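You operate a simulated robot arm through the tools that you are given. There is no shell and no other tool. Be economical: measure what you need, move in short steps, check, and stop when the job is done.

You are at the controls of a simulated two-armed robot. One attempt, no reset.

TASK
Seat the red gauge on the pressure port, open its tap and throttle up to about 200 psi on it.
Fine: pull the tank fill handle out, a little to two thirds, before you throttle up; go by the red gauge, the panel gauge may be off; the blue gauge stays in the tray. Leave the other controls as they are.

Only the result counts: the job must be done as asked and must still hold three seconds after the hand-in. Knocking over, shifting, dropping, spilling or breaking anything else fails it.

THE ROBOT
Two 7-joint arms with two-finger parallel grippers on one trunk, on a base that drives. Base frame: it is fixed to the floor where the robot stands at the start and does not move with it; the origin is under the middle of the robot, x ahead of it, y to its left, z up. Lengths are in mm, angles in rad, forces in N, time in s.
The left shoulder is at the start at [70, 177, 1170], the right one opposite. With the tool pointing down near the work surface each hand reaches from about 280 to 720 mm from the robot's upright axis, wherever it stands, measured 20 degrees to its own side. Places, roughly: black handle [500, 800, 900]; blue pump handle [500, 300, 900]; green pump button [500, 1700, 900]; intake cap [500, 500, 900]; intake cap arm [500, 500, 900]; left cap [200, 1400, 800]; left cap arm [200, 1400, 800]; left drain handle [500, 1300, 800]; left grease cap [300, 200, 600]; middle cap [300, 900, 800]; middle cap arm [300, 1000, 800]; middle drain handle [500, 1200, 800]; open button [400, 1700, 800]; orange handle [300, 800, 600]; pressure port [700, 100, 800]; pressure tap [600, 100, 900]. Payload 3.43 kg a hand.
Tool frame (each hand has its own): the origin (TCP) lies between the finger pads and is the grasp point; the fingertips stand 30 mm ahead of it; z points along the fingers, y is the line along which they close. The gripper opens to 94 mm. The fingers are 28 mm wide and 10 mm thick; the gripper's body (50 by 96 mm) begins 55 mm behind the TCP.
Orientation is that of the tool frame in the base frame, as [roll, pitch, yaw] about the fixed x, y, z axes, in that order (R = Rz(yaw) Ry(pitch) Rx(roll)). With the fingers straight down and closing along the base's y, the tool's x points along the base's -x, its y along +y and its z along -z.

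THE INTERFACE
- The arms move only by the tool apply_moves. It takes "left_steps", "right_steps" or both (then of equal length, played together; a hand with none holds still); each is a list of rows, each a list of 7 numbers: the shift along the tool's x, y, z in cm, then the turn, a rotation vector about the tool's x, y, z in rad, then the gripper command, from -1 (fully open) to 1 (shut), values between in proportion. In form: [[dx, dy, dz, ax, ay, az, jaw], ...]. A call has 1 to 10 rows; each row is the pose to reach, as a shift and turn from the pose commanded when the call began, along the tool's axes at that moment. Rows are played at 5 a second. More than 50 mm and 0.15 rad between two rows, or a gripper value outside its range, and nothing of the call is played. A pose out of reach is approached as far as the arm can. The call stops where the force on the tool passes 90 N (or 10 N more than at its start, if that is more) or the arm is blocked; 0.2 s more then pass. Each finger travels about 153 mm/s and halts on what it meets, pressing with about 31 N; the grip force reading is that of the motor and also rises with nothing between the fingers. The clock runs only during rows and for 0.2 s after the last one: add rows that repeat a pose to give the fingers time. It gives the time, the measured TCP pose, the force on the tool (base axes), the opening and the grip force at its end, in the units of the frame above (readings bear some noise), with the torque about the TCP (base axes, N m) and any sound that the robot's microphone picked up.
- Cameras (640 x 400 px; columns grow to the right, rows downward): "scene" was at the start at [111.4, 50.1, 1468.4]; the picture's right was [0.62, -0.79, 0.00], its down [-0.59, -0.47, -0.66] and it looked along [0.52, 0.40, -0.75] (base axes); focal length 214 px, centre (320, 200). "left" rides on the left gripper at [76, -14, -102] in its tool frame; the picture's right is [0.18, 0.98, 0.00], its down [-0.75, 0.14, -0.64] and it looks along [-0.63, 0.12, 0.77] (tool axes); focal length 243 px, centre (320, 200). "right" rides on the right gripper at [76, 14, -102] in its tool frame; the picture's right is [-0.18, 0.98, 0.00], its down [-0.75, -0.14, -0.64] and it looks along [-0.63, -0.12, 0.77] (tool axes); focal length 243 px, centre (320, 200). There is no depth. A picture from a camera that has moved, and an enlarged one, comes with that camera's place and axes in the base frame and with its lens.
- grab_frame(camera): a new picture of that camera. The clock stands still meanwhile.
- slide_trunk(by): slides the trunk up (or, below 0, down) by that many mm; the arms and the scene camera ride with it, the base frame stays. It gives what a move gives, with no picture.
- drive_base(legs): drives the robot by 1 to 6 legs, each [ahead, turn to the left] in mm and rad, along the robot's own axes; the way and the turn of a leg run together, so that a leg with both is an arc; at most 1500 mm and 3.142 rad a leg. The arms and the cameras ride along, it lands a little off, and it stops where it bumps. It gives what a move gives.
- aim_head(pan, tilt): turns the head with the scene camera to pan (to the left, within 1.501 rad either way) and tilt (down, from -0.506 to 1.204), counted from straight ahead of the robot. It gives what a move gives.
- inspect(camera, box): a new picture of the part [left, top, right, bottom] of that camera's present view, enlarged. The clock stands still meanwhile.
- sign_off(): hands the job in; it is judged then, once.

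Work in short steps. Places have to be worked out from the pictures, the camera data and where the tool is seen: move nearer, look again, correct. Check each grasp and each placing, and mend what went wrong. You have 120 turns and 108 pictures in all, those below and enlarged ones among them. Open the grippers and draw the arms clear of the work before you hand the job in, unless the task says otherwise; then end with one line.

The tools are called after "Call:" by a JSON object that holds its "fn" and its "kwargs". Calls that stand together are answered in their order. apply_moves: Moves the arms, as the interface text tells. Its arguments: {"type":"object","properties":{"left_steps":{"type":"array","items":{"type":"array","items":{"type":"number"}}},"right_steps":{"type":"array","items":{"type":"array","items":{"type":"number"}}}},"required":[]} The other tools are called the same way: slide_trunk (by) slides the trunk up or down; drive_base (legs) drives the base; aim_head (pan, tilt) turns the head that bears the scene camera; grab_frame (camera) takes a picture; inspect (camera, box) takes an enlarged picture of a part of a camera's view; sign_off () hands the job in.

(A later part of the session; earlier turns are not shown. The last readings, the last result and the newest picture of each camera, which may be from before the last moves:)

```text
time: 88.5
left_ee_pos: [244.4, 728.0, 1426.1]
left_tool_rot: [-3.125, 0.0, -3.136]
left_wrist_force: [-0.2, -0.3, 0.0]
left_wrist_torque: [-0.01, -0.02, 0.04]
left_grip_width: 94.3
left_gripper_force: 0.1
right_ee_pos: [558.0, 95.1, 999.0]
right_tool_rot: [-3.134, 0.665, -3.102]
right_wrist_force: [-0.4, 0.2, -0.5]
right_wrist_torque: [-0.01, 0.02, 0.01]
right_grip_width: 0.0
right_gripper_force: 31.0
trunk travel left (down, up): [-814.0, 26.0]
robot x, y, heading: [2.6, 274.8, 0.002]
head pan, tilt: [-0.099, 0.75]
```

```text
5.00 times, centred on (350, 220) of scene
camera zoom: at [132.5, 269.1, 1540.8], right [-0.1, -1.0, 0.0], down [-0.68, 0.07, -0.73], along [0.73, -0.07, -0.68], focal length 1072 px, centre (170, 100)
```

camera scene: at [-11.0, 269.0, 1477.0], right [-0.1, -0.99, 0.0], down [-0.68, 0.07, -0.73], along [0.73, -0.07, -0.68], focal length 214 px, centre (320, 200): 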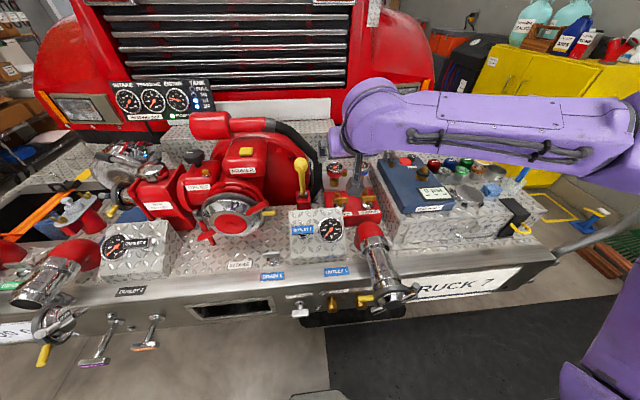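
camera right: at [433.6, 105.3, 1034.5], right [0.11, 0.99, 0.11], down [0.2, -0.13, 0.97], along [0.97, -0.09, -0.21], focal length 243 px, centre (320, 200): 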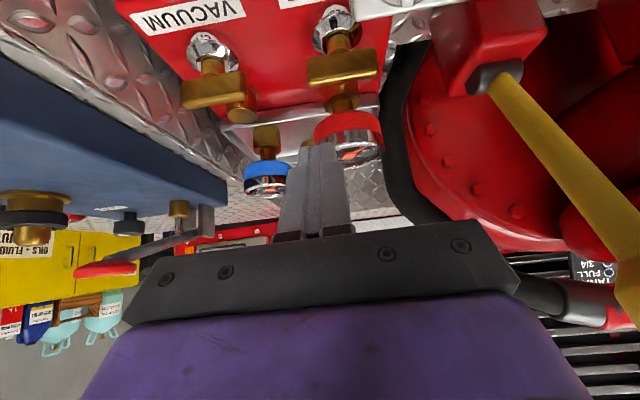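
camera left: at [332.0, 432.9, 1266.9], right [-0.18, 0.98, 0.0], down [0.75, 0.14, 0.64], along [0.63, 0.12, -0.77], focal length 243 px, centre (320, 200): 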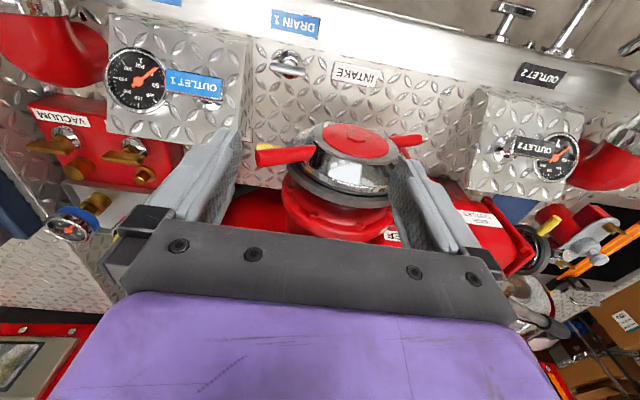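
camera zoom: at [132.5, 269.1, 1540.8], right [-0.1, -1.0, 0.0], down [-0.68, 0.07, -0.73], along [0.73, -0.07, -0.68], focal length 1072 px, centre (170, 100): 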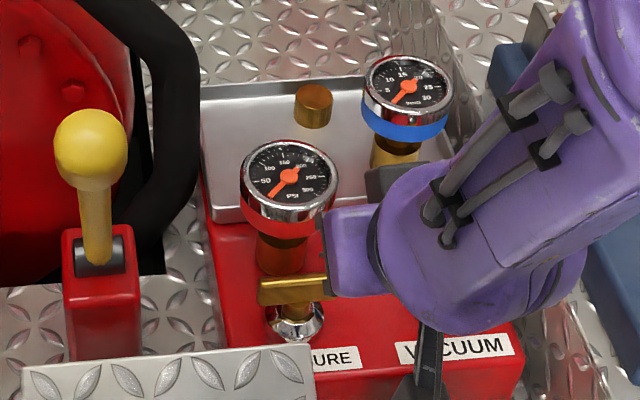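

I estimate the T-bar centre near (625, 119, 870), spanning y 85–153. I bring the closed fingertips down in front of its right end, short of contact.

Call:
{"fn": "apply_moves", "kwargs": {"right_steps": [[1.2, 0, 2, 0, 0, 0, 1], [2.4, 0, 4, 0, 0, 0, 1], [3.6, -0.1, 6, 0, 0, 0, 1], [4.8, -0.1, 8, 0, 0, 0, 1], [5.54, -0.1, 9.25, 0, 0, 0, 1]]}}

Call:
{"fn": "grab_frame", "kwargs": {"camera": "right"}}

Call:
{"fn": "inspect", "kwargs": {"camera": "scene", "box": [300, 180, 400, 260]}}

```text
time: 89.7
left_ee_pos: [244.7, 728.5, 1427.0]
left_tool_rot: [-3.126, -0.002, -3.137]
left_wrist_force: [0.1, -0.3, 0.1]
left_wrist_torque: [0.01, -0.02, -0.01]
left_grip_width: 94.0
left_gripper_force: 0.1
right_ee_pos: [570.9, 93.7, 887.3]
right_tool_rot: [-3.135, 0.663, -3.1]
right_wrist_force: [0.2, -0.3, -0.6]
right_wrist_torque: [0.02, 0.03, -0.01]
right_grip_width: 0.2
right_gripper_force: 30.8
trunk travel left (down, up): [-814.0, 26.0]
robot x, y, heading: [-1.9, 272.6, 0.0]
head pan, tilt: [-0.099, 0.75]
```

```text
47 pictures are left
camera right: at [447.9, 104.3, 922.9], right [0.11, 0.99, 0.11], down [0.2, -0.13, 0.97], along [0.97, -0.08, -0.22], focal length 243 px, centre (320, 200)
```

right: 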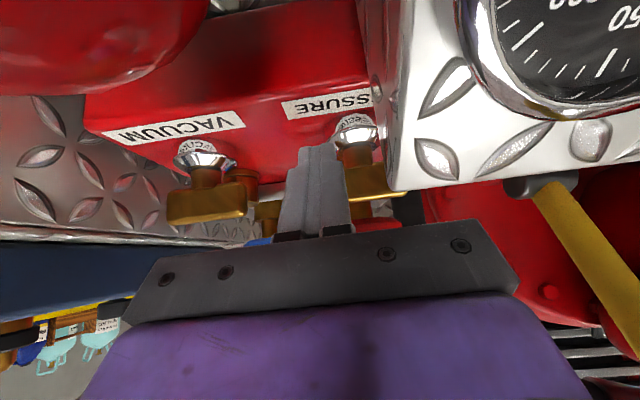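

```text
5.00 times, centred on (350, 220) of scene
camera zoom: at [132.8, 269.1, 1540.8], right [-0.1, -1.0, 0.0], down [-0.68, 0.07, -0.73], along [0.73, -0.07, -0.68], focal length 1072 px, centre (170, 100)
```

zoom: 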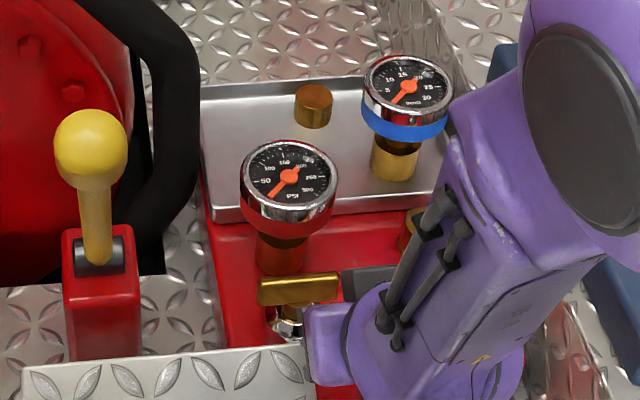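

The near-level view fixes the bar at about (621, 119, 876). I push the right end ahead in small steps (counter-clockwise), watching force.

Call:
{"fn": "apply_moves", "kwargs": {"right_steps": [[-0.34, -0.69, 0.27, 0, 0, 0, 1], [-0.96, -0.92, 0.76, 0, 0, 0, 1], [-1.51, -1.04, 1.19, 0, 0, 0, 1], [-2.06, -1.07, 1.62, 0, 0, 0, 1]]}}

Call:
{"fn": "inspect", "kwargs": {"camera": "scene", "box": [300, 180, 400, 260]}}

Call:
{"fn": "grab_frame", "kwargs": {"camera": "right"}}

```text
time: 90.7
left_ee_pos: [243.4, 728.5, 1426.9]
left_tool_rot: [-3.127, 0.002, -3.136]
left_wrist_force: [-0.1, 0.2, 0.6]
left_wrist_torque: [0.0, -0.02, 0.0]
left_grip_width: 93.9
left_gripper_force: 0.0
right_ee_pos: [596.9, 83.2, 890.3]
right_tool_rot: [-3.134, 0.664, -3.103]
right_wrist_force: [-1.7, 0.0, 1.5]
right_wrist_torque: [0.03, 0.02, 0.0]
right_grip_width: 0.2
right_gripper_force: 30.4
trunk travel left (down, up): [-814.0, 26.0]
robot x, y, heading: [2.4, 270.4, -0.0]
head pan, tilt: [-0.099, 0.75]
```

```text
5.00 times, centred on (350, 220) of scene
camera zoom: at [131.9, 269.1, 1540.9], right [-0.1, -1.0, 0.0], down [-0.68, 0.07, -0.73], along [0.73, -0.07, -0.68], focal length 1072 px, centre (170, 100)
```

zoom: 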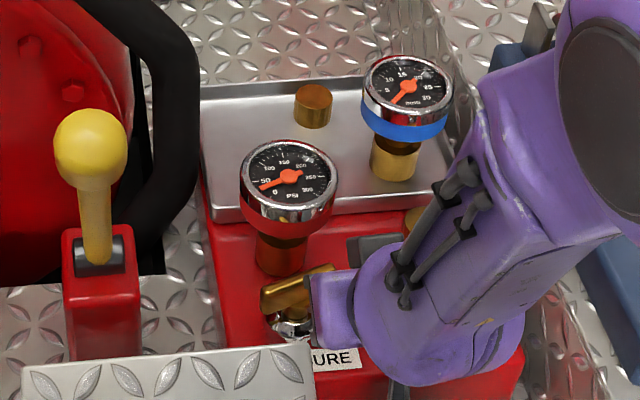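

```text
44 pictures are left
camera right: at [472.9, 94.8, 924.2], right [0.11, 0.99, 0.11], down [0.2, -0.13, 0.97], along [0.97, -0.09, -0.21], focal length 243 px, centre (320, 200)
```

right: 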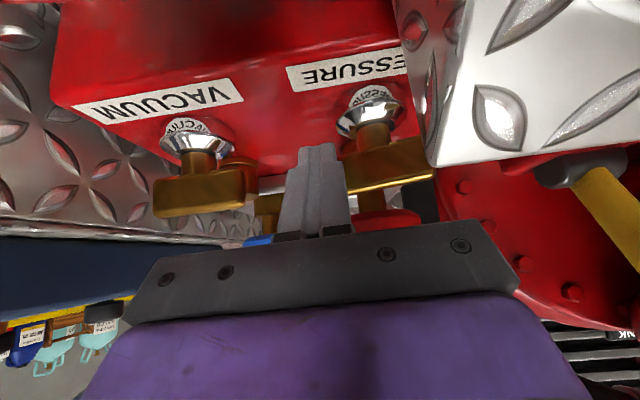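

The bar turned ~25° and the red gauge already shows idle pressure (~35 psi) — counter-clockwise opens. I continue the arc toward fully open.

Call:
{"fn": "apply_moves", "kwargs": {"right_steps": [[-0.56, 0.27, 0.44, 0, 0, 0, 1], [-1.05, 0.65, 0.81, 0, 0, 0, 1], [-1.38, 1.23, 1.07, 0, 0, 0, 1], [-1.64, 1.82, 1.27, 0, 0, 0, 1], [-1.65, 2.22, 1.28, 0, 0, 0, 1]]}}

Call:
{"fn": "inspect", "kwargs": {"camera": "scene", "box": [300, 180, 400, 260]}}

```text
time: 91.9
left_ee_pos: [244.7, 723.5, 1429.7]
left_tool_rot: [-3.131, 0.0, -3.138]
left_wrist_force: [0.5, 0.0, -0.5]
left_wrist_torque: [0.02, 0.02, 0.0]
left_grip_width: 94.1
left_gripper_force: 0.1
right_ee_pos: [618.0, 100.3, 888.2]
right_tool_rot: [-3.136, 0.662, -3.107]
right_wrist_force: [-1.1, -20.6, 2.7]
right_wrist_torque: [-0.58, 0.02, -0.14]
right_grip_width: 0.0
right_gripper_force: 31.2
trunk travel left (down, up): [-814.0, 26.0]
robot x, y, heading: [1.5, 275.7, -0.009]
head pan, tilt: [-0.099, 0.75]
```

```text
5.00 times, centred on (350, 220) of scene
camera zoom: at [131.3, 263.1, 1540.9], right [-0.1, -0.99, 0.0], down [-0.68, 0.07, -0.73], along [0.73, -0.07, -0.68], focal length 1072 px, centre (170, 100)
```

zoom: 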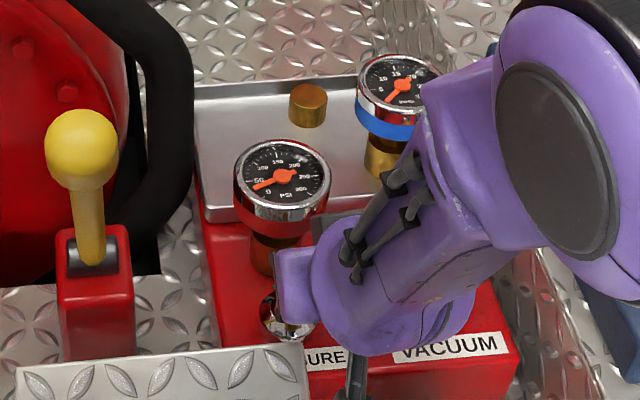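

A 20 N side load means the bar is at its stop. I back off sideways, then rearward and up, and look.

Call:
{"fn": "apply_moves", "kwargs": {"right_steps": [[0, -1, 0, 0, 0, 0, 1], [0.5, -2.2, -0.5, 0, 0, 0, 1], [2, -2.5, -3, 0, 0, 0, 1], [3, -2.8, -7, 0, 0, 0, 1], [4, -3, -11, 0, 0, 0, 1], [5, -6, -14, 0, 0, 0, 1], [6, -10, -16, 0, 0, 0, 1]]}}

Call:
{"fn": "inspect", "kwargs": {"camera": "scene", "box": [300, 180, 400, 260]}}

```text
time: 93.5
left_ee_pos: [243.6, 725.9, 1428.4]
left_tool_rot: [-3.126, -0.001, -3.137]
left_wrist_force: [0.0, -0.7, -0.3]
left_wrist_torque: [0.04, -0.02, -0.02]
left_grip_width: 93.8
left_gripper_force: 0.0
right_ee_pos: [474.0, 0.9, 978.7]
right_tool_rot: [-3.138, 0.664, -3.105]
right_wrist_force: [-0.7, -0.7, 1.3]
right_wrist_torque: [0.03, 0.0, 0.04]
right_grip_width: 0.0
right_gripper_force: 30.8
trunk travel left (down, up): [-814.0, 26.0]
robot x, y, heading: [0.6, 280.2, 0.001]
head pan, tilt: [-0.099, 0.75]
```

```text
5.00 times, centred on (350, 220) of scene
camera zoom: at [131.5, 265.9, 1540.9], right [-0.1, -1.0, 0.0], down [-0.68, 0.07, -0.73], along [0.73, -0.07, -0.68], focal length 1072 px, centre (170, 100)
```

zoom: 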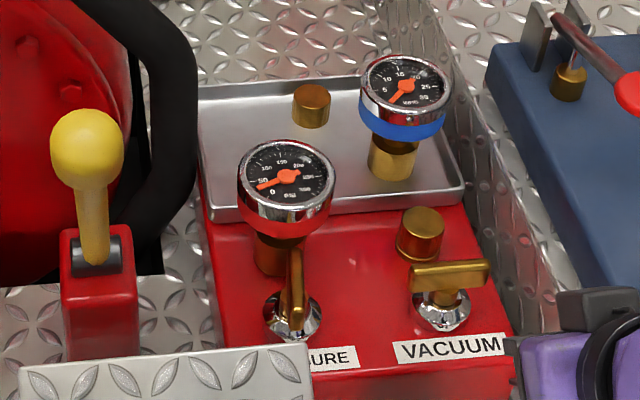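

The tap is fully open. Next the throttle: knob triangulated at about (480, 1616, 865). I raise and retract the right arm, then drive left.

Call:
{"fn": "apply_moves", "kwargs": {"right_steps": [[-0.6, 0, -4.6, 0, 0, 0, 1], [-1.2, 0.1, -9.3, 0, 0, 0, 1], [-1.7, 0.2, -13.9, 0, 0, 0, 1], [-2.3, 0.3, -18.5, 0, 0, 0, 1], [-2.9, 0.3, -23.1, 0, 0, 0, 1]]}}

Call:
{"fn": "drive_base", "kwargs": {"legs": [[-220, 0], [0, 1.57], [1170, 0], [0, -1.57]]}}

Call:
{"fn": "aim_head", "kwargs": {"pan": 0.3, "tilt": 0.75}}

Call:
{"fn": "grab_frame", "kwargs": {"camera": "scene"}}

```text
time: 94.7
left_ee_pos: [244.3, 726.5, 1427.6]
left_tool_rot: [-3.129, 0.0, -3.136]
left_wrist_force: [0.3, 0.1, 1.0]
left_wrist_torque: [0.02, -0.01, 0.01]
left_grip_width: 93.9
left_gripper_force: 0.0
right_ee_pos: [436.8, -2.4, 1074.2]
right_tool_rot: [-3.137, 0.663, -3.104]
right_wrist_force: [-0.2, -0.4, 0.1]
right_wrist_torque: [-0.02, 0.0, -0.01]
right_grip_width: 0.0
right_gripper_force: 31.3
right hand out of reach, approached as far as the arm can: row 2, 3, 4, 5
trunk travel left (down, up): [-814.0, 26.0]
robot x, y, heading: [-1.9, 274.9, 0.003]
head pan, tilt: [-0.099, 0.75]
```

```text
time: 109.4
left_ee_pos: [134.1, 1902.9, 1427.0]
left_tool_rot: [-3.127, 0.002, 3.106]
left_wrist_force: [0.0, 0.6, 0.1]
left_wrist_torque: [-0.01, -0.01, 0.02]
left_grip_width: 94.0
left_gripper_force: 0.1
right_ee_pos: [295.8, 1164.9, 1074.0]
right_tool_rot: [-3.137, 0.662, 3.137]
right_wrist_force: [0.7, 1.4, 1.0]
right_wrist_torque: [0.0, -0.01, 0.0]
right_grip_width: 0.0
right_gripper_force: 31.0
trunk travel left (down, up): [-814.0, 26.0]
robot x, y, heading: [-131.0, 1461.4, -0.045]
head pan, tilt: [-0.099, 0.75]
```

```text
time: 110.3
left_ee_pos: [133.6, 1903.8, 1426.7]
left_tool_rot: [-3.125, 0.0, 3.104]
left_wrist_force: [0.1, 0.1, 0.8]
left_wrist_torque: [0.01, 0.03, 0.02]
left_grip_width: 94.2
left_gripper_force: 0.0
right_ee_pos: [295.4, 1164.1, 1073.8]
right_tool_rot: [-3.137, 0.663, 3.137]
right_wrist_force: [0.1, 0.8, -0.1]
right_wrist_torque: [0.02, 0.01, -0.02]
right_grip_width: 0.0
right_gripper_force: 30.6
trunk travel left (down, up): [-814.0, 26.0]
robot x, y, heading: [-131.2, 1464.0, -0.046]
head pan, tilt: [0.3, 0.75]
```

```text
41 pictures are left
camera scene: at [-0.3, 1481.6, 1540.8], right [0.25, -0.97, 0.0], down [-0.66, -0.17, -0.73], along [0.71, 0.19, -0.68], focal length 214 px, centre (320, 200)
```

scene: 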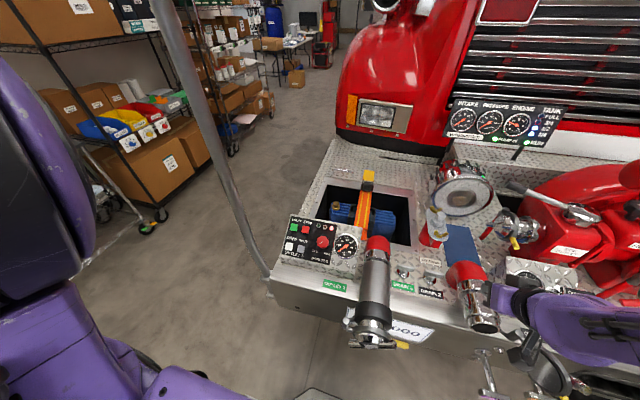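

A tall pole stands at the bumper's left corner (~(320, 1766)), so I'll use the right arm. I back away, shift left ~110 mm clear of the pole, and come forward again.

Call:
{"fn": "drive_base", "kwargs": {"legs": [[-300, 0], [0, 1.616], [100, 0], [0, -1.575], [290, 0]]}}

Call:
{"fn": "inspect", "kwargs": {"camera": "scene", "box": [220, 190, 420, 315]}}

Call:
{"fn": "grab_frame", "kwargs": {"camera": "right"}}

```text
time: 122.5
left_ee_pos: [60.1, 2059.6, 1428.0]
left_tool_rot: [-3.125, 0.002, -3.067]
left_wrist_force: [0.1, -0.3, -0.6]
left_wrist_torque: [-0.01, -0.01, 0.01]
left_grip_width: 94.1
left_gripper_force: 0.1
right_ee_pos: [304.3, 1345.4, 1074.0]
right_tool_rot: [-3.137, 0.664, -3.032]
right_wrist_force: [0.7, 0.0, 0.4]
right_wrist_torque: [0.01, -0.01, 0.0]
right_grip_width: 0.0
right_gripper_force: 30.9
trunk travel left (down, up): [-814.0, 26.0]
robot x, y, heading: [-150.7, 1588.6, 0.068]
head pan, tilt: [0.3, 0.75]
```

```text
3.20 times, centred on (320, 252) of scene
camera zoom: at [-25.9, 1626.7, 1541.0], right [0.36, -0.93, 0.0], down [-0.63, -0.25, -0.73], along [0.68, 0.26, -0.68], focal length 686 px, centre (320, 32)
```

zoom: 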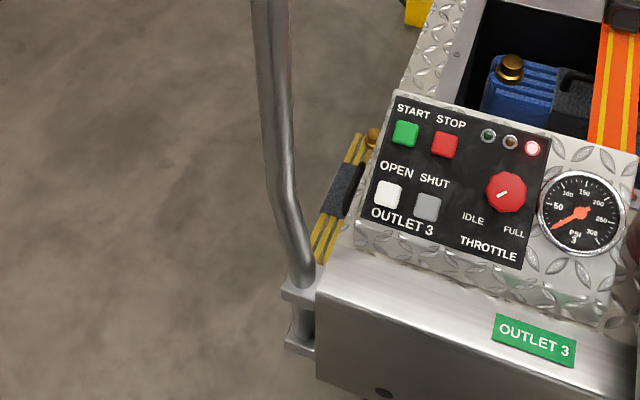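

```text
39 pictures are left
camera right: at [180.1, 1347.8, 1108.9], right [0.04, 0.99, 0.11], down [0.21, -0.12, 0.97], along [0.98, -0.02, -0.21], focal length 243 px, centre (320, 200)
```

right: 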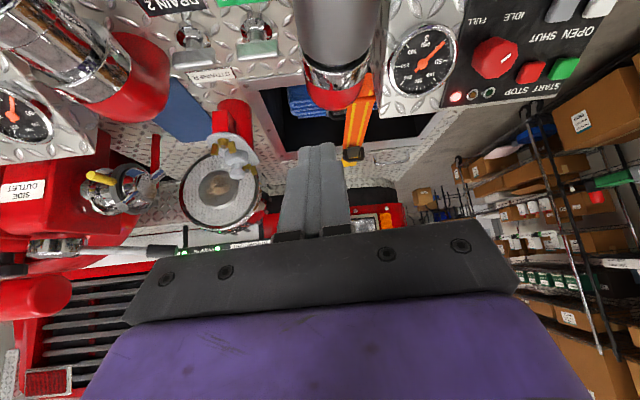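

Rays from three stations agree on the knob at ≈(458, 1588, 889), with the panel tilted ~40°, matching my tool's pitch. I bring the right hand to a stand-off along the knob's axis.

Call:
{"fn": "apply_moves", "kwargs": {"right_steps": [[-0.4, 3.9, 2.8, 0.034, 0, 0.043, 1], [-0.8, 7.7, 5.5, 0.068, 0, 0.087, 1], [-1.3, 11.6, 8.3, 0.068, 0, 0.087, 0], [-1.7, 15.4, 11, 0.068, 0, 0.087, 0], [-2.1, 19.3, 13.8, 0.068, 0, 0.087, 0], [-2.5, 23.2, 16.6, 0.068, 0, 0.087, -0.4]]}}

Call:
{"fn": "apply_moves", "kwargs": {"right_steps": [[0, 0, 0, 0, 0, -0.148, -0.4], [0, 0, 0, 0, 0, -0.296, -0.4], [0, 0, 0, 0, 0, -0.444, -0.4], [0, 0, 0, 0, 0, -0.592, -0.4], [0, 0, 0, 0, 0, -0.74, -0.4], [0, 0, 0, 0, 0, -0.888, -0.4], [0, 0, 0, 0, 0, -1.036, -0.4], [0, 0, 0, 0, 0, -1.184, -0.4], [0, 0, 0, 0, 0, -1.332, -0.4], [0, 0, 0, 0, 0, -1.48, -0.4]]}}

Call:
{"fn": "grab_frame", "kwargs": {"camera": "right"}}

Call:
{"fn": "inspect", "kwargs": {"camera": "scene", "box": [300, 190, 420, 290]}}

```text
time: 123.9
left_ee_pos: [62.8, 2062.6, 1425.5]
left_tool_rot: [-3.126, -0.002, -3.066]
left_wrist_force: [-0.5, 0.2, -0.2]
left_wrist_torque: [-0.02, -0.06, 0.01]
left_grip_width: 93.9
left_gripper_force: 0.1
right_ee_pos: [413.5, 1585.8, 967.5]
right_tool_rot: [3.104, 0.659, 3.08]
right_wrist_force: [0.1, 1.2, 0.2]
right_wrist_torque: [0.0, 0.02, -0.04]
right_grip_width: 65.6
right_gripper_force: 0.1
trunk travel left (down, up): [-814.0, 26.0]
robot x, y, heading: [-151.1, 1589.9, 0.073]
head pan, tilt: [0.3, 0.75]
```

```text
time: 126.1
left_ee_pos: [61.2, 2058.9, 1428.0]
left_tool_rot: [-3.125, 0.0, -3.065]
left_wrist_force: [0.8, -0.7, -0.5]
left_wrist_torque: [-0.01, 0.0, -0.01]
left_grip_width: 93.9
left_gripper_force: 0.0
right_ee_pos: [408.2, 1579.9, 958.5]
right_tool_rot: [-2.492, 0.079, -1.681]
right_wrist_force: [0.3, -0.8, 0.4]
right_wrist_torque: [0.01, 0.0, 0.01]
right_grip_width: 65.8
right_gripper_force: 0.0
trunk travel left (down, up): [-814.0, 26.0]
robot x, y, heading: [-150.9, 1591.2, 0.068]
head pan, tilt: [0.3, 0.75]
```

```text
38 pictures are left
camera right: at [325.8, 1507.5, 1027.2], right [-0.75, 0.31, -0.58], down [-0.2, 0.73, 0.65], along [0.63, 0.61, -0.49], focal length 243 px, centre (320, 200)
```

right: 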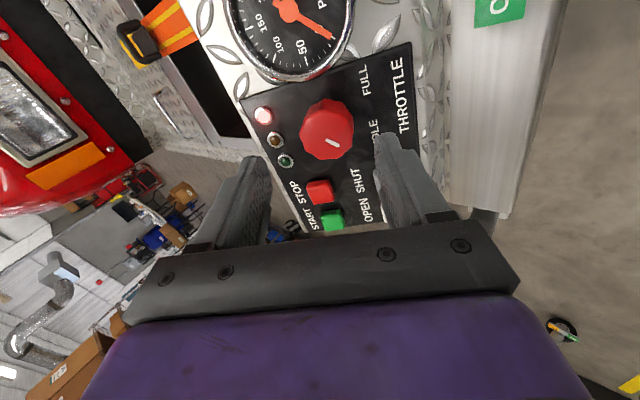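

```text
4.00 times, centred on (360, 240) of scene
camera zoom: at [-23.7, 1626.9, 1540.8], right [0.36, -0.93, 0.0], down [-0.64, -0.25, -0.73], along [0.68, 0.26, -0.68], focal length 858 px, centre (160, 40)
```

zoom: 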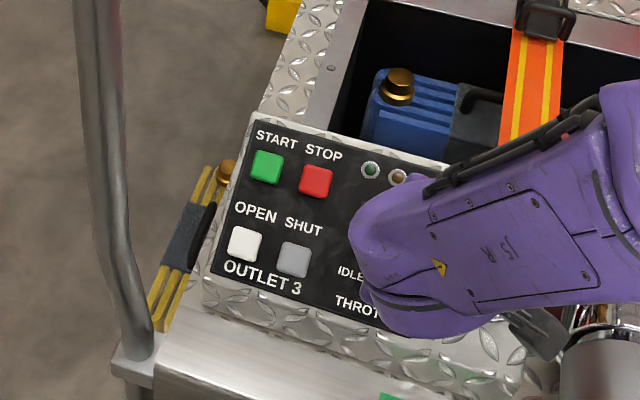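

The hand camera again puts the knob at (458, 1589, 889). I correct laterally and advance along the axis to ~25 mm short, then look.

Call:
{"fn": "apply_moves", "kwargs": {"right_steps": [[-0.4, 0.2, 2, 0, 0, 0, -0.4], [-0.9, 0.4, 4, 0, 0, 0, -0.4], [-0.9, 0.4, 6, 0, 0, 0, -0.4]]}}

Call:
{"fn": "grab_frame", "kwargs": {"camera": "right"}}

```text
time: 126.9
left_ee_pos: [62.2, 2061.3, 1425.5]
left_tool_rot: [-3.127, -0.001, -3.067]
left_wrist_force: [0.0, 0.6, 0.3]
left_wrist_torque: [0.0, 0.0, 0.0]
left_grip_width: 94.0
left_gripper_force: 0.0
right_ee_pos: [436.5, 1595.8, 905.1]
right_tool_rot: [-2.48, 0.047, -1.647]
right_wrist_force: [-0.2, -0.1, -0.8]
right_wrist_torque: [0.04, 0.0, 0.0]
right_grip_width: 65.8
right_gripper_force: 0.2
trunk travel left (down, up): [-814.0, 26.0]
robot x, y, heading: [-149.5, 1589.2, 0.068]
head pan, tilt: [0.3, 0.75]
```

```text
36 pictures are left
camera right: at [357.3, 1522.7, 975.3], right [-0.76, 0.27, -0.59], down [-0.23, 0.74, 0.63], along [0.61, 0.61, -0.5], focal length 243 px, centre (320, 200)
```

right: 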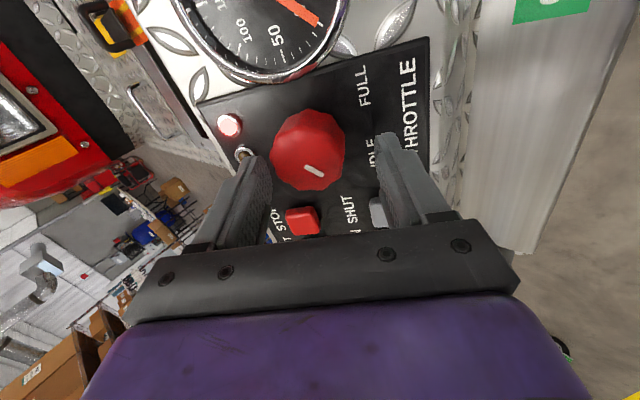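

The knob is ~7 mm off toward the left finger in the picture. I correct and advance 17 mm so the fingertips straddle it.

Call:
{"fn": "apply_moves", "kwargs": {"right_steps": [[0.7, -0.7, 0, 0, 0, 0, -0.4], [0.7, -0.7, 0.9, 0, 0, 0, -0.4], [0.7, -0.7, 1.7, 0, 0, 0, -0.4]]}}

Call:
{"fn": "grab_frame", "kwargs": {"camera": "right"}}

```text
time: 127.7
left_ee_pos: [62.4, 2060.5, 1425.8]
left_tool_rot: [-3.126, -0.001, -3.068]
left_wrist_force: [0.2, 0.3, 0.3]
left_wrist_torque: [0.01, 0.0, -0.01]
left_grip_width: 94.1
left_gripper_force: 0.1
right_ee_pos: [453.4, 1588.8, 895.7]
right_tool_rot: [-2.48, 0.051, -1.647]
right_wrist_force: [0.0, -0.5, 0.1]
right_wrist_torque: [0.02, 0.0, -0.01]
right_grip_width: 65.8
right_gripper_force: 0.1
trunk travel left (down, up): [-814.0, 26.0]
robot x, y, heading: [-154.8, 1591.5, 0.076]
head pan, tilt: [0.3, 0.75]
```

```text
35 pictures are left
camera right: at [372.9, 1516.4, 965.9], right [-0.76, 0.27, -0.59], down [-0.23, 0.74, 0.63], along [0.61, 0.61, -0.5], focal length 243 px, centre (320, 200)
```

right: 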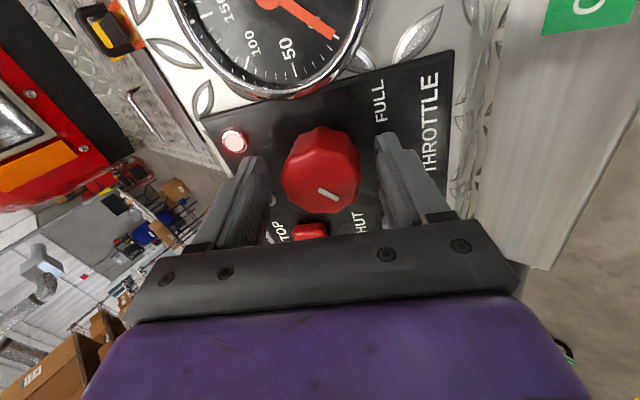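

The knob is centred. I advance 4 mm more and close on it.

Call:
{"fn": "apply_moves", "kwargs": {"right_steps": [[0, 0, 0.4, 0, 0, 0, -0.4], [0, 0, 0.4, 0, 0, 0, 0.2], [0, 0, 0.4, 0, 0, 0, 1], [0, 0, 0.4, 0, 0, 0, 1]]}}

Call:
{"fn": "grab_frame", "kwargs": {"camera": "right"}}

```text
time: 128.7
left_ee_pos: [60.7, 2060.7, 1427.6]
left_tool_rot: [-3.124, 0.0, -3.066]
left_wrist_force: [0.2, 0.3, 0.5]
left_wrist_torque: [0.01, 0.02, 0.01]
left_grip_width: 94.3
left_gripper_force: 0.1
right_ee_pos: [453.9, 1589.1, 895.8]
right_tool_rot: [-2.481, 0.05, -1.647]
right_wrist_force: [-7.5, -1.2, -5.4]
right_wrist_torque: [0.1, 0.92, 0.01]
right_grip_width: 44.4
right_gripper_force: 44.7
trunk travel left (down, up): [-814.0, 26.0]
robot x, y, heading: [-153.3, 1591.0, 0.067]
head pan, tilt: [0.3, 0.75]
```

```text
34 pictures are left
camera right: at [374.0, 1516.9, 963.2], right [-0.76, 0.27, -0.59], down [-0.23, 0.74, 0.63], along [0.61, 0.61, -0.5], focal length 243 px, centre (320, 200)
```

right: 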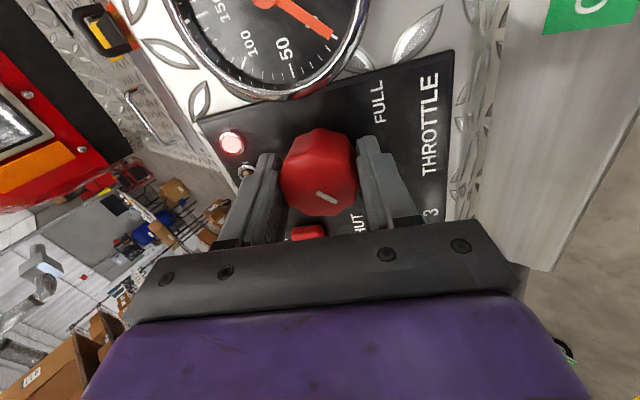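

Knob gripped at 44 mm. Before turning, I aim the head at the red gauge to see whether I can read it from here.

Call:
{"fn": "aim_head", "kwargs": {"pan": -1.2, "tilt": 0.35}}

Call:
{"fn": "grab_frame", "kwargs": {"camera": "scene"}}

```text
time: 130.3
left_ee_pos: [62.1, 2060.6, 1428.0]
left_tool_rot: [-3.125, 0.001, -3.067]
left_wrist_force: [0.0, 0.0, 0.8]
left_wrist_torque: [0.0, 0.02, 0.02]
left_grip_width: 94.0
left_gripper_force: 0.1
right_ee_pos: [453.5, 1589.7, 894.3]
right_tool_rot: [-2.482, 0.05, -1.648]
right_wrist_force: [-14.0, 0.1, -15.4]
right_wrist_torque: [0.24, 1.03, 0.0]
right_grip_width: 44.8
right_gripper_force: 45.1
trunk travel left (down, up): [-814.0, 26.0]
robot x, y, heading: [-150.4, 1592.7, 0.072]
head pan, tilt: [-1.201, 0.351]
```

```text
33 pictures are left
camera scene: at [-61.8, 1512.6, 1576.4], right [-0.9, -0.43, 0.0], down [-0.15, 0.31, -0.94], along [0.4, -0.85, -0.34], focal length 214 px, centre (320, 200)
```

scene: 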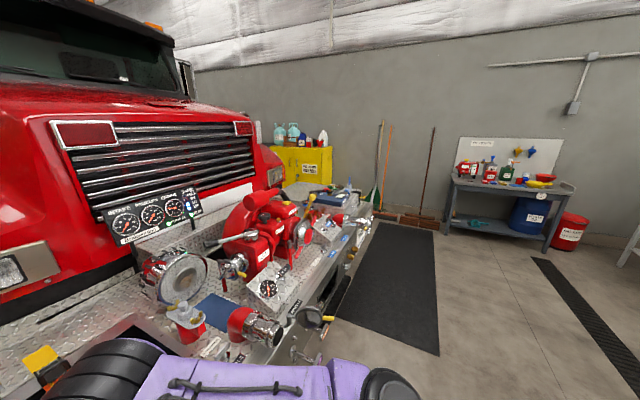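

Call:
{"fn": "inspect", "kwargs": {"camera": "scene", "box": [290, 192, 340, 223]}}

Call:
{"fn": "inspect", "kwargs": {"camera": "scene", "box": [100, 180, 210, 250]}}

```text
12.80 times, centred on (315, 208) of scene
camera zoom: at [-61.8, 1512.6, 1576.4], right [-0.9, -0.43, 0.0], down [-0.15, 0.31, -0.94], along [0.4, -0.85, -0.34], focal length 2745 px, centre (384, 104)
```

zoom: 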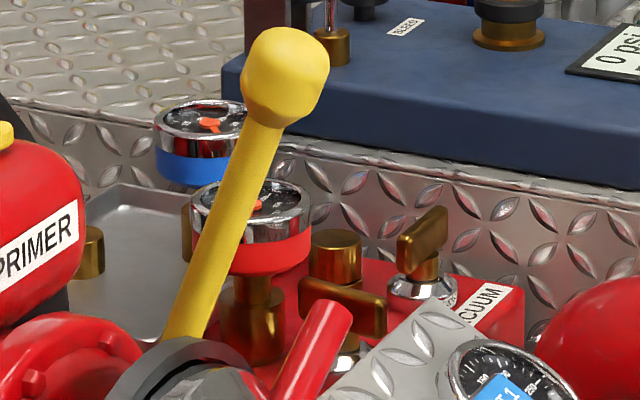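

```text
5.71 times, centred on (155, 215) of scene
camera zoom: at [-61.8, 1512.6, 1576.4], right [-0.9, -0.43, 0.0], down [-0.15, 0.31, -0.94], along [0.4, -0.85, -0.34], focal length 1226 px, centre (1263, 114)
```

zoom: 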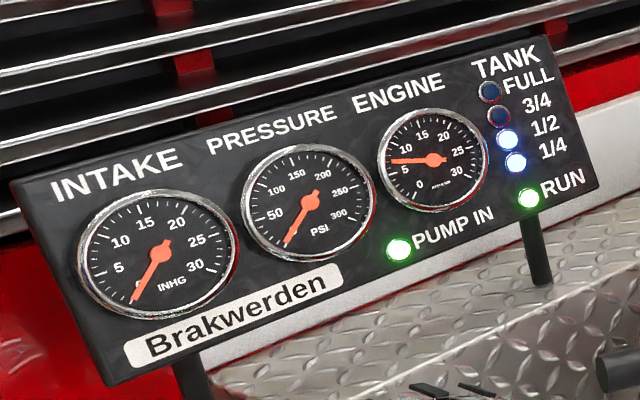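

The yellow lever hides half the red gauge from here, but the engine gauge (≈700 rpm) is readable as a proxy. I turn the knob clockwise by ~0.6 rad and read.

Call:
{"fn": "apply_moves", "kwargs": {"right_steps": [[0, 0, 0, 0, 0, 0.12, 1], [0, 0, 0, 0, 0, 0.24, 1], [0, 0, 0, 0, 0, 0.36, 1], [0, 0, 0, 0, 0, 0.48, 1], [0, 0, 0, 0, 0, 0.6, 1], [0, 0, 0, 0, 0, 0.6, 1]]}}

Call:
{"fn": "inspect", "kwargs": {"camera": "scene", "box": [100, 180, 210, 250]}}

Call:
{"fn": "grab_frame", "kwargs": {"camera": "right"}}

```text
time: 131.7
left_ee_pos: [62.2, 2061.5, 1426.9]
left_tool_rot: [-3.126, 0.0, -3.068]
left_wrist_force: [-0.2, 0.2, -0.5]
left_wrist_torque: [-0.02, -0.01, 0.01]
left_grip_width: 93.9
left_gripper_force: 0.1
right_ee_pos: [454.3, 1589.3, 894.3]
right_tool_rot: [-2.6, 0.4, -2.154]
right_wrist_force: [-11.6, 1.0, -15.4]
right_wrist_torque: [0.05, 1.28, 0.01]
right_grip_width: 44.0
right_gripper_force: 45.4
trunk travel left (down, up): [-814.0, 26.0]
robot x, y, heading: [-152.3, 1591.9, 0.066]
head pan, tilt: [-1.201, 0.351]
```

```text
5.71 times, centred on (155, 215) of scene
camera zoom: at [-61.1, 1513.0, 1576.4], right [-0.9, -0.43, 0.0], down [-0.15, 0.31, -0.94], along [0.4, -0.85, -0.34], focal length 1226 px, centre (1263, 114)
```

zoom: 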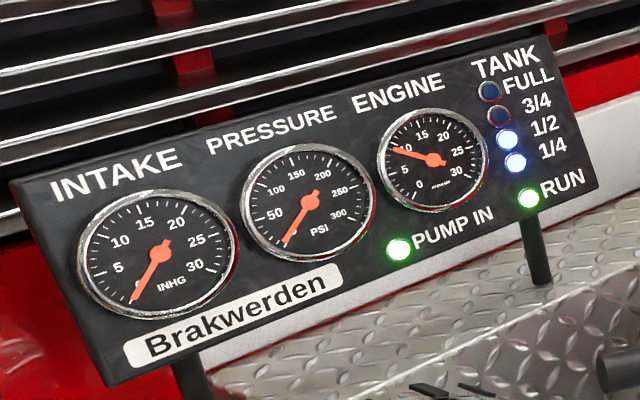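

```text
29 pictures are left
camera right: at [343.8, 1541.9, 939.8], right [-0.5, 0.77, -0.4], down [0.07, 0.49, 0.87], along [0.86, 0.4, -0.3], focal length 243 px, centre (320, 200)
```

right: 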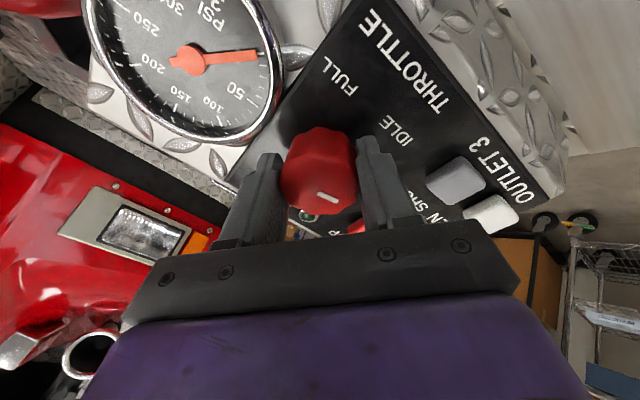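

The knob follows; engine ~950 rpm, panel pressure gauge stays at 0 (unreliable). I turn another 0.8 rad and look at both engine and red gauge.

Call:
{"fn": "apply_moves", "kwargs": {"right_steps": [[0, 0, 0, 0, 0, 0.13, 1], [0, 0, 0, 0, 0, 0.26, 1], [0, 0, 0, 0, 0, 0.39, 1], [0, 0, 0, 0, 0, 0.52, 1], [0, 0, 0, 0, 0, 0.65, 1], [0, 0, 0, 0, 0, 0.8, 1], [0, 0, 0, 0, 0, 0.8, 1], [0, 0, 0, 0, 0, 0.8, 1], [0, 0, 0, 0, 0, 0.8, 1], [0, 0, 0, 0, 0, 0.8, 1]]}}

Call:
{"fn": "inspect", "kwargs": {"camera": "scene", "box": [130, 185, 210, 235]}}

Call:
{"fn": "inspect", "kwargs": {"camera": "scene", "box": [300, 200, 320, 213]}}

```text
time: 133.9
left_ee_pos: [59.7, 2060.4, 1426.2]
left_tool_rot: [-3.127, -0.001, -3.066]
left_wrist_force: [0.8, -0.6, -0.6]
left_wrist_torque: [-0.02, 0.0, -0.01]
left_grip_width: 94.3
left_gripper_force: 0.0
right_ee_pos: [454.5, 1589.5, 895.6]
right_tool_rot: [-3.074, 0.662, -3.042]
right_wrist_force: [-11.3, 0.4, -11.5]
right_wrist_torque: [-0.18, 0.02, -0.16]
right_grip_width: 43.1
right_gripper_force: 45.1
trunk travel left (down, up): [-814.0, 26.0]
robot x, y, heading: [-151.8, 1593.3, 0.067]
head pan, tilt: [-1.201, 0.351]
```

```text
8.00 times, centred on (170, 210) of scene
camera zoom: at [-62.4, 1513.2, 1576.6], right [-0.9, -0.43, 0.0], down [-0.15, 0.31, -0.94], along [0.4, -0.85, -0.34], focal length 1716 px, centre (1520, 120)
```

zoom: 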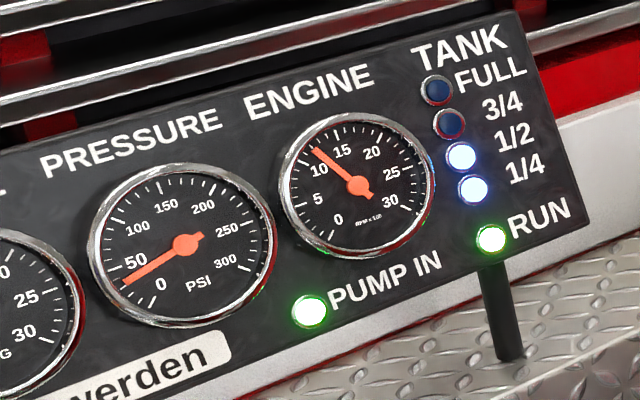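

```text
16.00 times, centred on (310, 206) of scene
camera zoom: at [-62.4, 1513.2, 1576.6], right [-0.9, -0.43, 0.0], down [-0.15, 0.31, -0.94], along [0.4, -0.85, -0.34], focal length 3432 px, centre (480, 96)
```

zoom: 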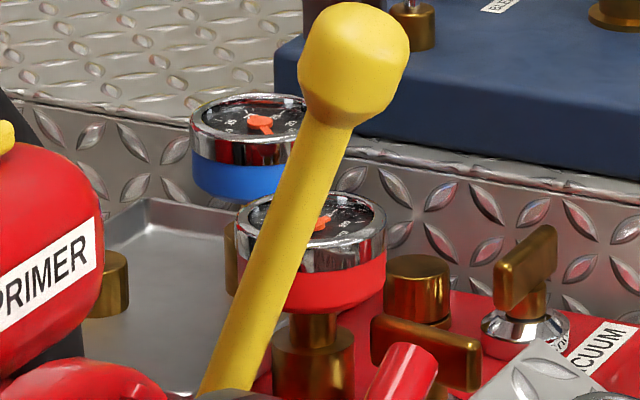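

Engine ≈1250, panel gauge now ~38 (clearly off). I turn another 0.7 rad toward my estimate for 200 psi, then I'll go and read the red gauge directly.

Call:
{"fn": "apply_moves", "kwargs": {"right_steps": [[0, 0, 0, 0, 0, 0.13, 1], [0, 0, 0, 0, 0, 0.26, 1], [0, 0, 0, 0, 0, 0.39, 1], [0, 0, 0, 0, 0, 0.52, 1], [0, 0, 0, 0, 0, 0.65, 1], [0, 0, 0, 0, 0, 0.7, 1], [0, 0, 0, 0, 0, 0.7, 1], [0, 0, 0, 0, 0, 0.7, 1], [0, 0, 0, 0, 0, 0.7, 1], [0, 0, 0, 0, 0, 0.7, 1]]}}

Call:
{"fn": "inspect", "kwargs": {"camera": "scene", "box": [130, 185, 210, 235]}}

Call:
{"fn": "inspect", "kwargs": {"camera": "scene", "box": [306, 204, 314, 209]}}

```text
time: 136.1
left_ee_pos: [61.3, 2059.2, 1427.2]
left_tool_rot: [-3.126, 0.0, -3.067]
left_wrist_force: [-0.6, -0.3, -0.1]
left_wrist_torque: [-0.01, 0.02, 0.01]
left_grip_width: 94.1
left_gripper_force: 0.0
right_ee_pos: [454.4, 1589.6, 894.9]
right_tool_rot: [2.716, 0.53, 2.402]
right_wrist_force: [-1.9, -3.0, 2.2]
right_wrist_torque: [-0.95, 0.25, -0.58]
right_grip_width: 43.6
right_gripper_force: 44.7
trunk travel left (down, up): [-814.0, 26.0]
robot x, y, heading: [-151.6, 1597.6, 0.071]
head pan, tilt: [-1.201, 0.351]
```

```text
8.00 times, centred on (170, 210) of scene
camera zoom: at [-62.0, 1512.2, 1576.6], right [-0.9, -0.43, 0.0], down [-0.15, 0.31, -0.94], along [0.4, -0.85, -0.34], focal length 1716 px, centre (1520, 120)
```

zoom: 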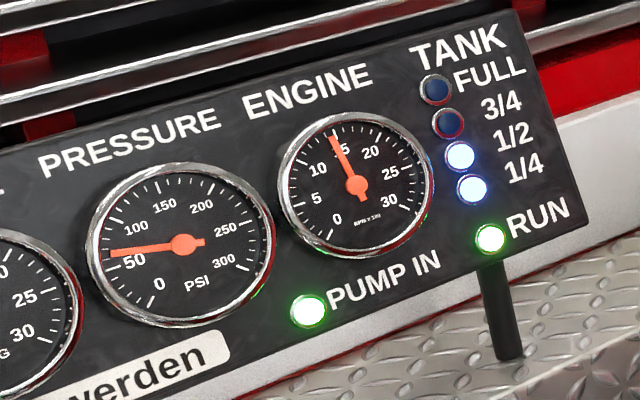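

```text
16.00 times, centred on (310, 206) of scene
camera zoom: at [-62.0, 1512.2, 1576.6], right [-0.9, -0.43, 0.0], down [-0.15, 0.31, -0.94], along [0.4, -0.85, -0.34], focal length 3432 px, centre (480, 96)
```

zoom: 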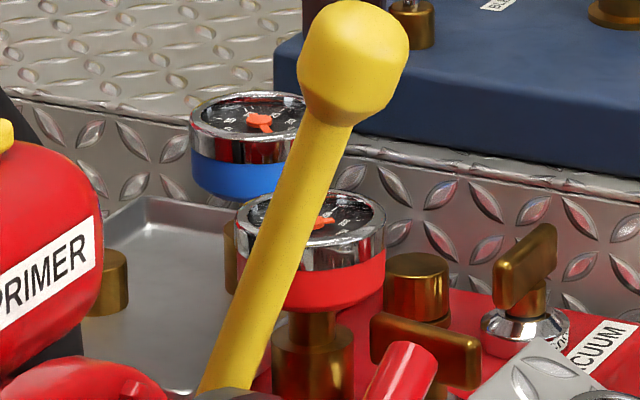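

Engine ≈1470, panel 57. I add 0.3 rad, then release slightly, retreat along the knob axis, and go read the red gauge.

Call:
{"fn": "apply_moves", "kwargs": {"right_steps": [[0, 0, 0, 0, 0, 0.1, 1], [0, 0, 0, 0, 0, 0.2, 1], [0, 0, 0, 0, 0, 0.3, 1], [0, 0, 0, 0, 0, 0.3, 1], [0, 0, 0, 0, 0, 0.3, -0.2], [0, 0, 0, 0, 0, 0.3, -0.2], [0, 0, -2, 0, 0, 0.3, -0.2], [0, 0, -5, 0, 0, 0.3, -0.2], [0, 0, -9, 0, 0, 0.3, -0.2], [0, 0, -13, 0, 0, 0.3, -0.2]]}}

Call:
{"fn": "inspect", "kwargs": {"camera": "scene", "box": [130, 185, 210, 235]}}

Call:
{"fn": "grab_frame", "kwargs": {"camera": "right"}}

```text
time: 138.3
left_ee_pos: [60.3, 2060.3, 1427.0]
left_tool_rot: [-3.125, 0.0, -3.068]
left_wrist_force: [-1.2, -0.2, -0.5]
left_wrist_torque: [0.01, -0.02, 0.01]
left_grip_width: 94.1
left_gripper_force: 0.0
right_ee_pos: [373.2, 1589.4, 994.8]
right_tool_rot: [2.587, 0.386, 2.106]
right_wrist_force: [0.1, -0.3, -0.4]
right_wrist_torque: [-0.03, -0.02, 0.01]
right_grip_width: 56.7
right_gripper_force: 0.1
trunk travel left (down, up): [-814.0, 26.0]
robot x, y, heading: [-147.7, 1589.9, 0.072]
head pan, tilt: [-1.201, 0.351]
```

```text
8.00 times, centred on (170, 210) of scene
camera zoom: at [-63.2, 1512.6, 1576.5], right [-0.9, -0.43, 0.0], down [-0.15, 0.31, -0.94], along [0.4, -0.85, -0.34], focal length 1716 px, centre (1520, 120)
```

zoom: 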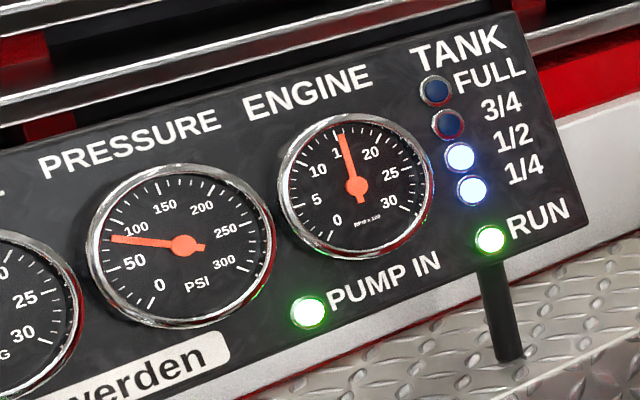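

```text
23 pictures are left
camera right: at [282.2, 1660.2, 1055.8], right [0.71, 0.45, 0.55], down [-0.13, -0.68, 0.72], along [0.7, -0.58, -0.42], focal length 243 px, centre (320, 200)
```

right: 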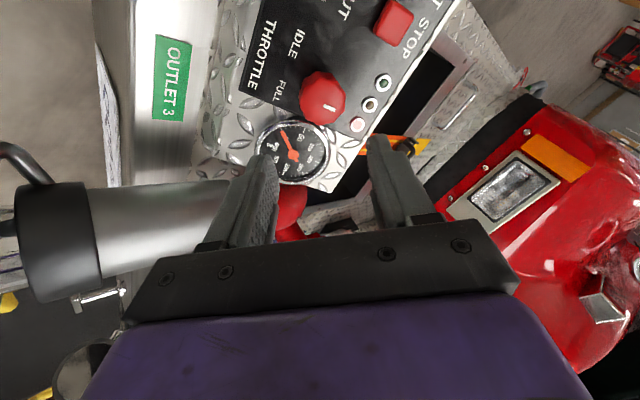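

Rather than going all the way, backing straight off 400 mm shifts the sight line past the yellow lever. I do that and re-aim.

Call:
{"fn": "drive_base", "kwargs": {"legs": [[-400, 0]]}}

Call:
{"fn": "aim_head", "kwargs": {"pan": -0.95, "tilt": 0.35}}

Call:
{"fn": "inspect", "kwargs": {"camera": "scene", "box": [300, 190, 340, 215]}}

```text
time: 140.8
left_ee_pos: [-349.0, 2032.4, 1426.9]
left_tool_rot: [-3.127, -0.003, -3.061]
left_wrist_force: [0.2, 0.5, -0.2]
left_wrist_torque: [-0.02, -0.01, 0.0]
left_grip_width: 94.1
left_gripper_force: 0.0
right_ee_pos: [-35.8, 1562.6, 994.5]
right_tool_rot: [2.591, 0.385, 2.111]
right_wrist_force: [-0.6, -0.4, 0.0]
right_wrist_torque: [0.01, 0.0, 0.01]
right_grip_width: 56.3
right_gripper_force: 0.0
trunk travel left (down, up): [-814.0, 26.0]
robot x, y, heading: [-560.2, 1563.3, 0.075]
head pan, tilt: [-1.201, 0.351]
```

```text
time: 141.6
left_ee_pos: [-351.4, 2030.9, 1428.8]
left_tool_rot: [-3.125, 0.0, -3.062]
left_wrist_force: [-0.9, -0.9, 0.1]
left_wrist_torque: [-0.01, 0.0, 0.0]
left_grip_width: 94.0
left_gripper_force: 0.0
right_ee_pos: [-36.5, 1562.2, 995.3]
right_tool_rot: [2.589, 0.386, 2.112]
right_wrist_force: [0.0, -0.7, 0.7]
right_wrist_torque: [-0.01, 0.01, 0.01]
right_grip_width: 56.5
right_gripper_force: 0.1
trunk travel left (down, up): [-814.0, 26.0]
robot x, y, heading: [-558.0, 1559.6, 0.075]
head pan, tilt: [-0.949, 0.351]
```

```text
16.00 times, centred on (320, 202) of scene
camera zoom: at [-452.2, 1496.0, 1576.5], right [-0.77, -0.64, 0.0], down [-0.22, 0.26, -0.94], along [0.6, -0.72, -0.34], focal length 3432 px, centre (320, 160)
```

zoom: 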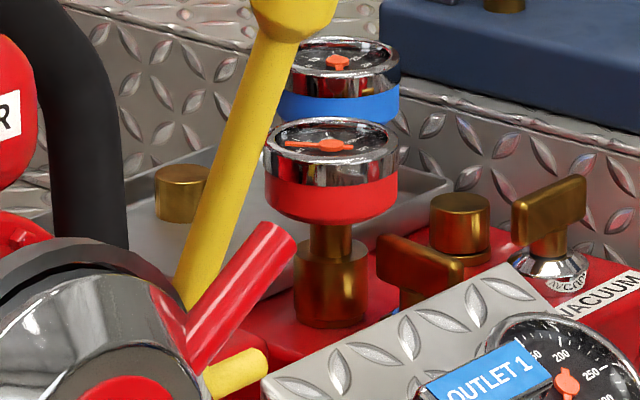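

Now the red gauge is fully visible: needle ~28° short of the top, i.e. about 120 psi at ≈1570 rpm. By the square law 200 psi needs ≈2030 rpm, another ~1.4 rad. I unwind the wrist and drive back in.

Call:
{"fn": "apply_moves", "kwargs": {"right_steps": [[0, 0, 0, 0, 0, -0.148, -0.3], [0, 0, 0, 0, 0, -0.296, -0.3], [0, 0, 0, 0, 0, -0.444, -0.3], [0, 0, 0, 0, 0, -0.592, -0.3], [0, 0, 0, 0, 0, -0.74, -0.3], [0, 0, 0, 0, 0, -0.888, -0.3], [0, 0, 0, 0, 0, -1.036, -0.3], [0, 0, 0, 0, 0, -1.184, -0.3], [0, 0, 0, 0, 0, -1.332, -0.3], [0, 0, 0, 0, 0, -1.48, -0.3]]}}

Call:
{"fn": "drive_base", "kwargs": {"legs": [[400, 0]]}}

Call:
{"fn": "grab_frame", "kwargs": {"camera": "right"}}

```text
time: 143.8
left_ee_pos: [-350.1, 2031.6, 1427.0]
left_tool_rot: [-3.126, 0.0, -3.063]
left_wrist_force: [0.4, -0.3, -0.7]
left_wrist_torque: [-0.02, -0.01, 0.01]
left_grip_width: 94.1
left_gripper_force: 0.1
right_ee_pos: [-37.1, 1563.0, 994.2]
right_tool_rot: [-2.742, 0.545, -2.467]
right_wrist_force: [0.1, 0.1, 1.2]
right_wrist_torque: [0.0, 0.02, 0.02]
right_grip_width: 61.1
right_gripper_force: 0.0
trunk travel left (down, up): [-814.0, 26.0]
robot x, y, heading: [-562.7, 1562.6, 0.075]
head pan, tilt: [-0.949, 0.351]
```

```text
time: 146.3
left_ee_pos: [38.8, 2062.2, 1426.3]
left_tool_rot: [-3.126, 0.0, -3.056]
left_wrist_force: [-0.3, 0.9, -0.1]
left_wrist_torque: [-0.01, -0.05, 0.0]
left_grip_width: 94.1
left_gripper_force: 0.0
right_ee_pos: [355.9, 1595.1, 995.5]
right_tool_rot: [-2.744, 0.546, -2.462]
right_wrist_force: [-0.5, 0.4, -0.8]
right_wrist_torque: [0.02, -0.01, 0.0]
right_grip_width: 61.1
right_gripper_force: 0.1
trunk travel left (down, up): [-814.0, 26.0]
robot x, y, heading: [-169.8, 1592.9, 0.08]
head pan, tilt: [-0.949, 0.351]
```

```text
21 pictures are left
camera right: at [235.2, 1567.0, 1032.6], right [-0.29, 0.93, -0.23], down [0.17, 0.29, 0.94], along [0.94, 0.24, -0.24], focal length 243 px, centre (320, 200)
```

right: 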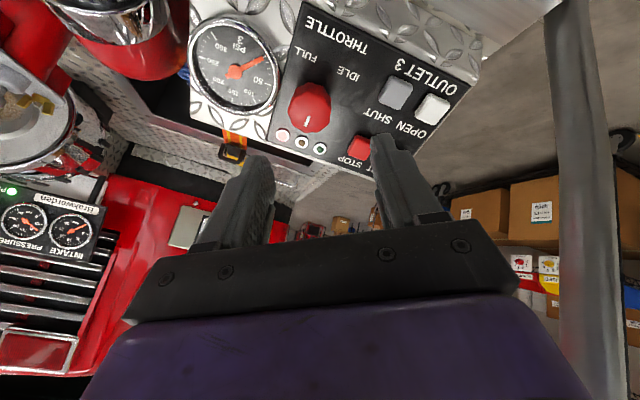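

Knob seen again at ≈(455, 1588, 887), and my previous grip pose was (454, 1589.5, 895). I approach to ~20 mm short and check.

Call:
{"fn": "apply_moves", "kwargs": {"right_steps": [[-0.5, -0.7, 4, 0, 0, 0, -0.3], [-1, -1.36, 8, 0, 0, 0, -0.3], [-1, -1.36, 11.6, 0, 0, 0, -0.3]]}}

Call:
{"fn": "grab_frame", "kwargs": {"camera": "right"}}

```text
time: 147.1
left_ee_pos: [41.2, 2062.7, 1426.7]
left_tool_rot: [-3.125, -0.002, -3.056]
left_wrist_force: [0.3, 0.7, 0.1]
left_wrist_torque: [-0.01, -0.01, -0.01]
left_grip_width: 94.0
left_gripper_force: 0.1
right_ee_pos: [442.0, 1593.4, 910.7]
right_tool_rot: [-2.745, 0.545, -2.465]
right_wrist_force: [0.3, -0.9, 0.3]
right_wrist_torque: [0.0, 0.04, -0.04]
right_grip_width: 61.2
right_gripper_force: 0.1
trunk travel left (down, up): [-814.0, 26.0]
robot x, y, heading: [-168.1, 1590.3, 0.076]
head pan, tilt: [-0.949, 0.351]
```

```text
20 pictures are left
camera right: at [321.8, 1565.9, 948.8], right [-0.29, 0.93, -0.23], down [0.17, 0.29, 0.94], along [0.94, 0.24, -0.24], focal length 243 px, centre (320, 200)
```

right: 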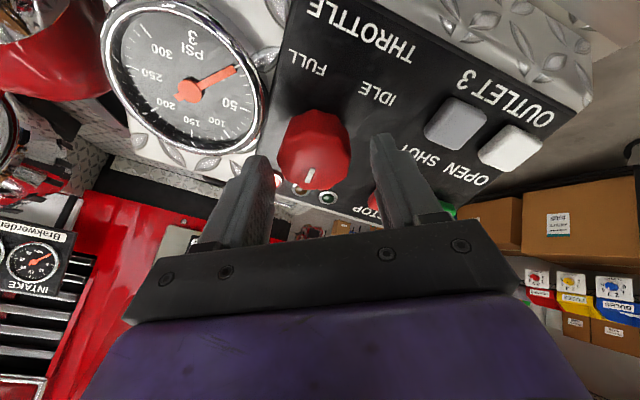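

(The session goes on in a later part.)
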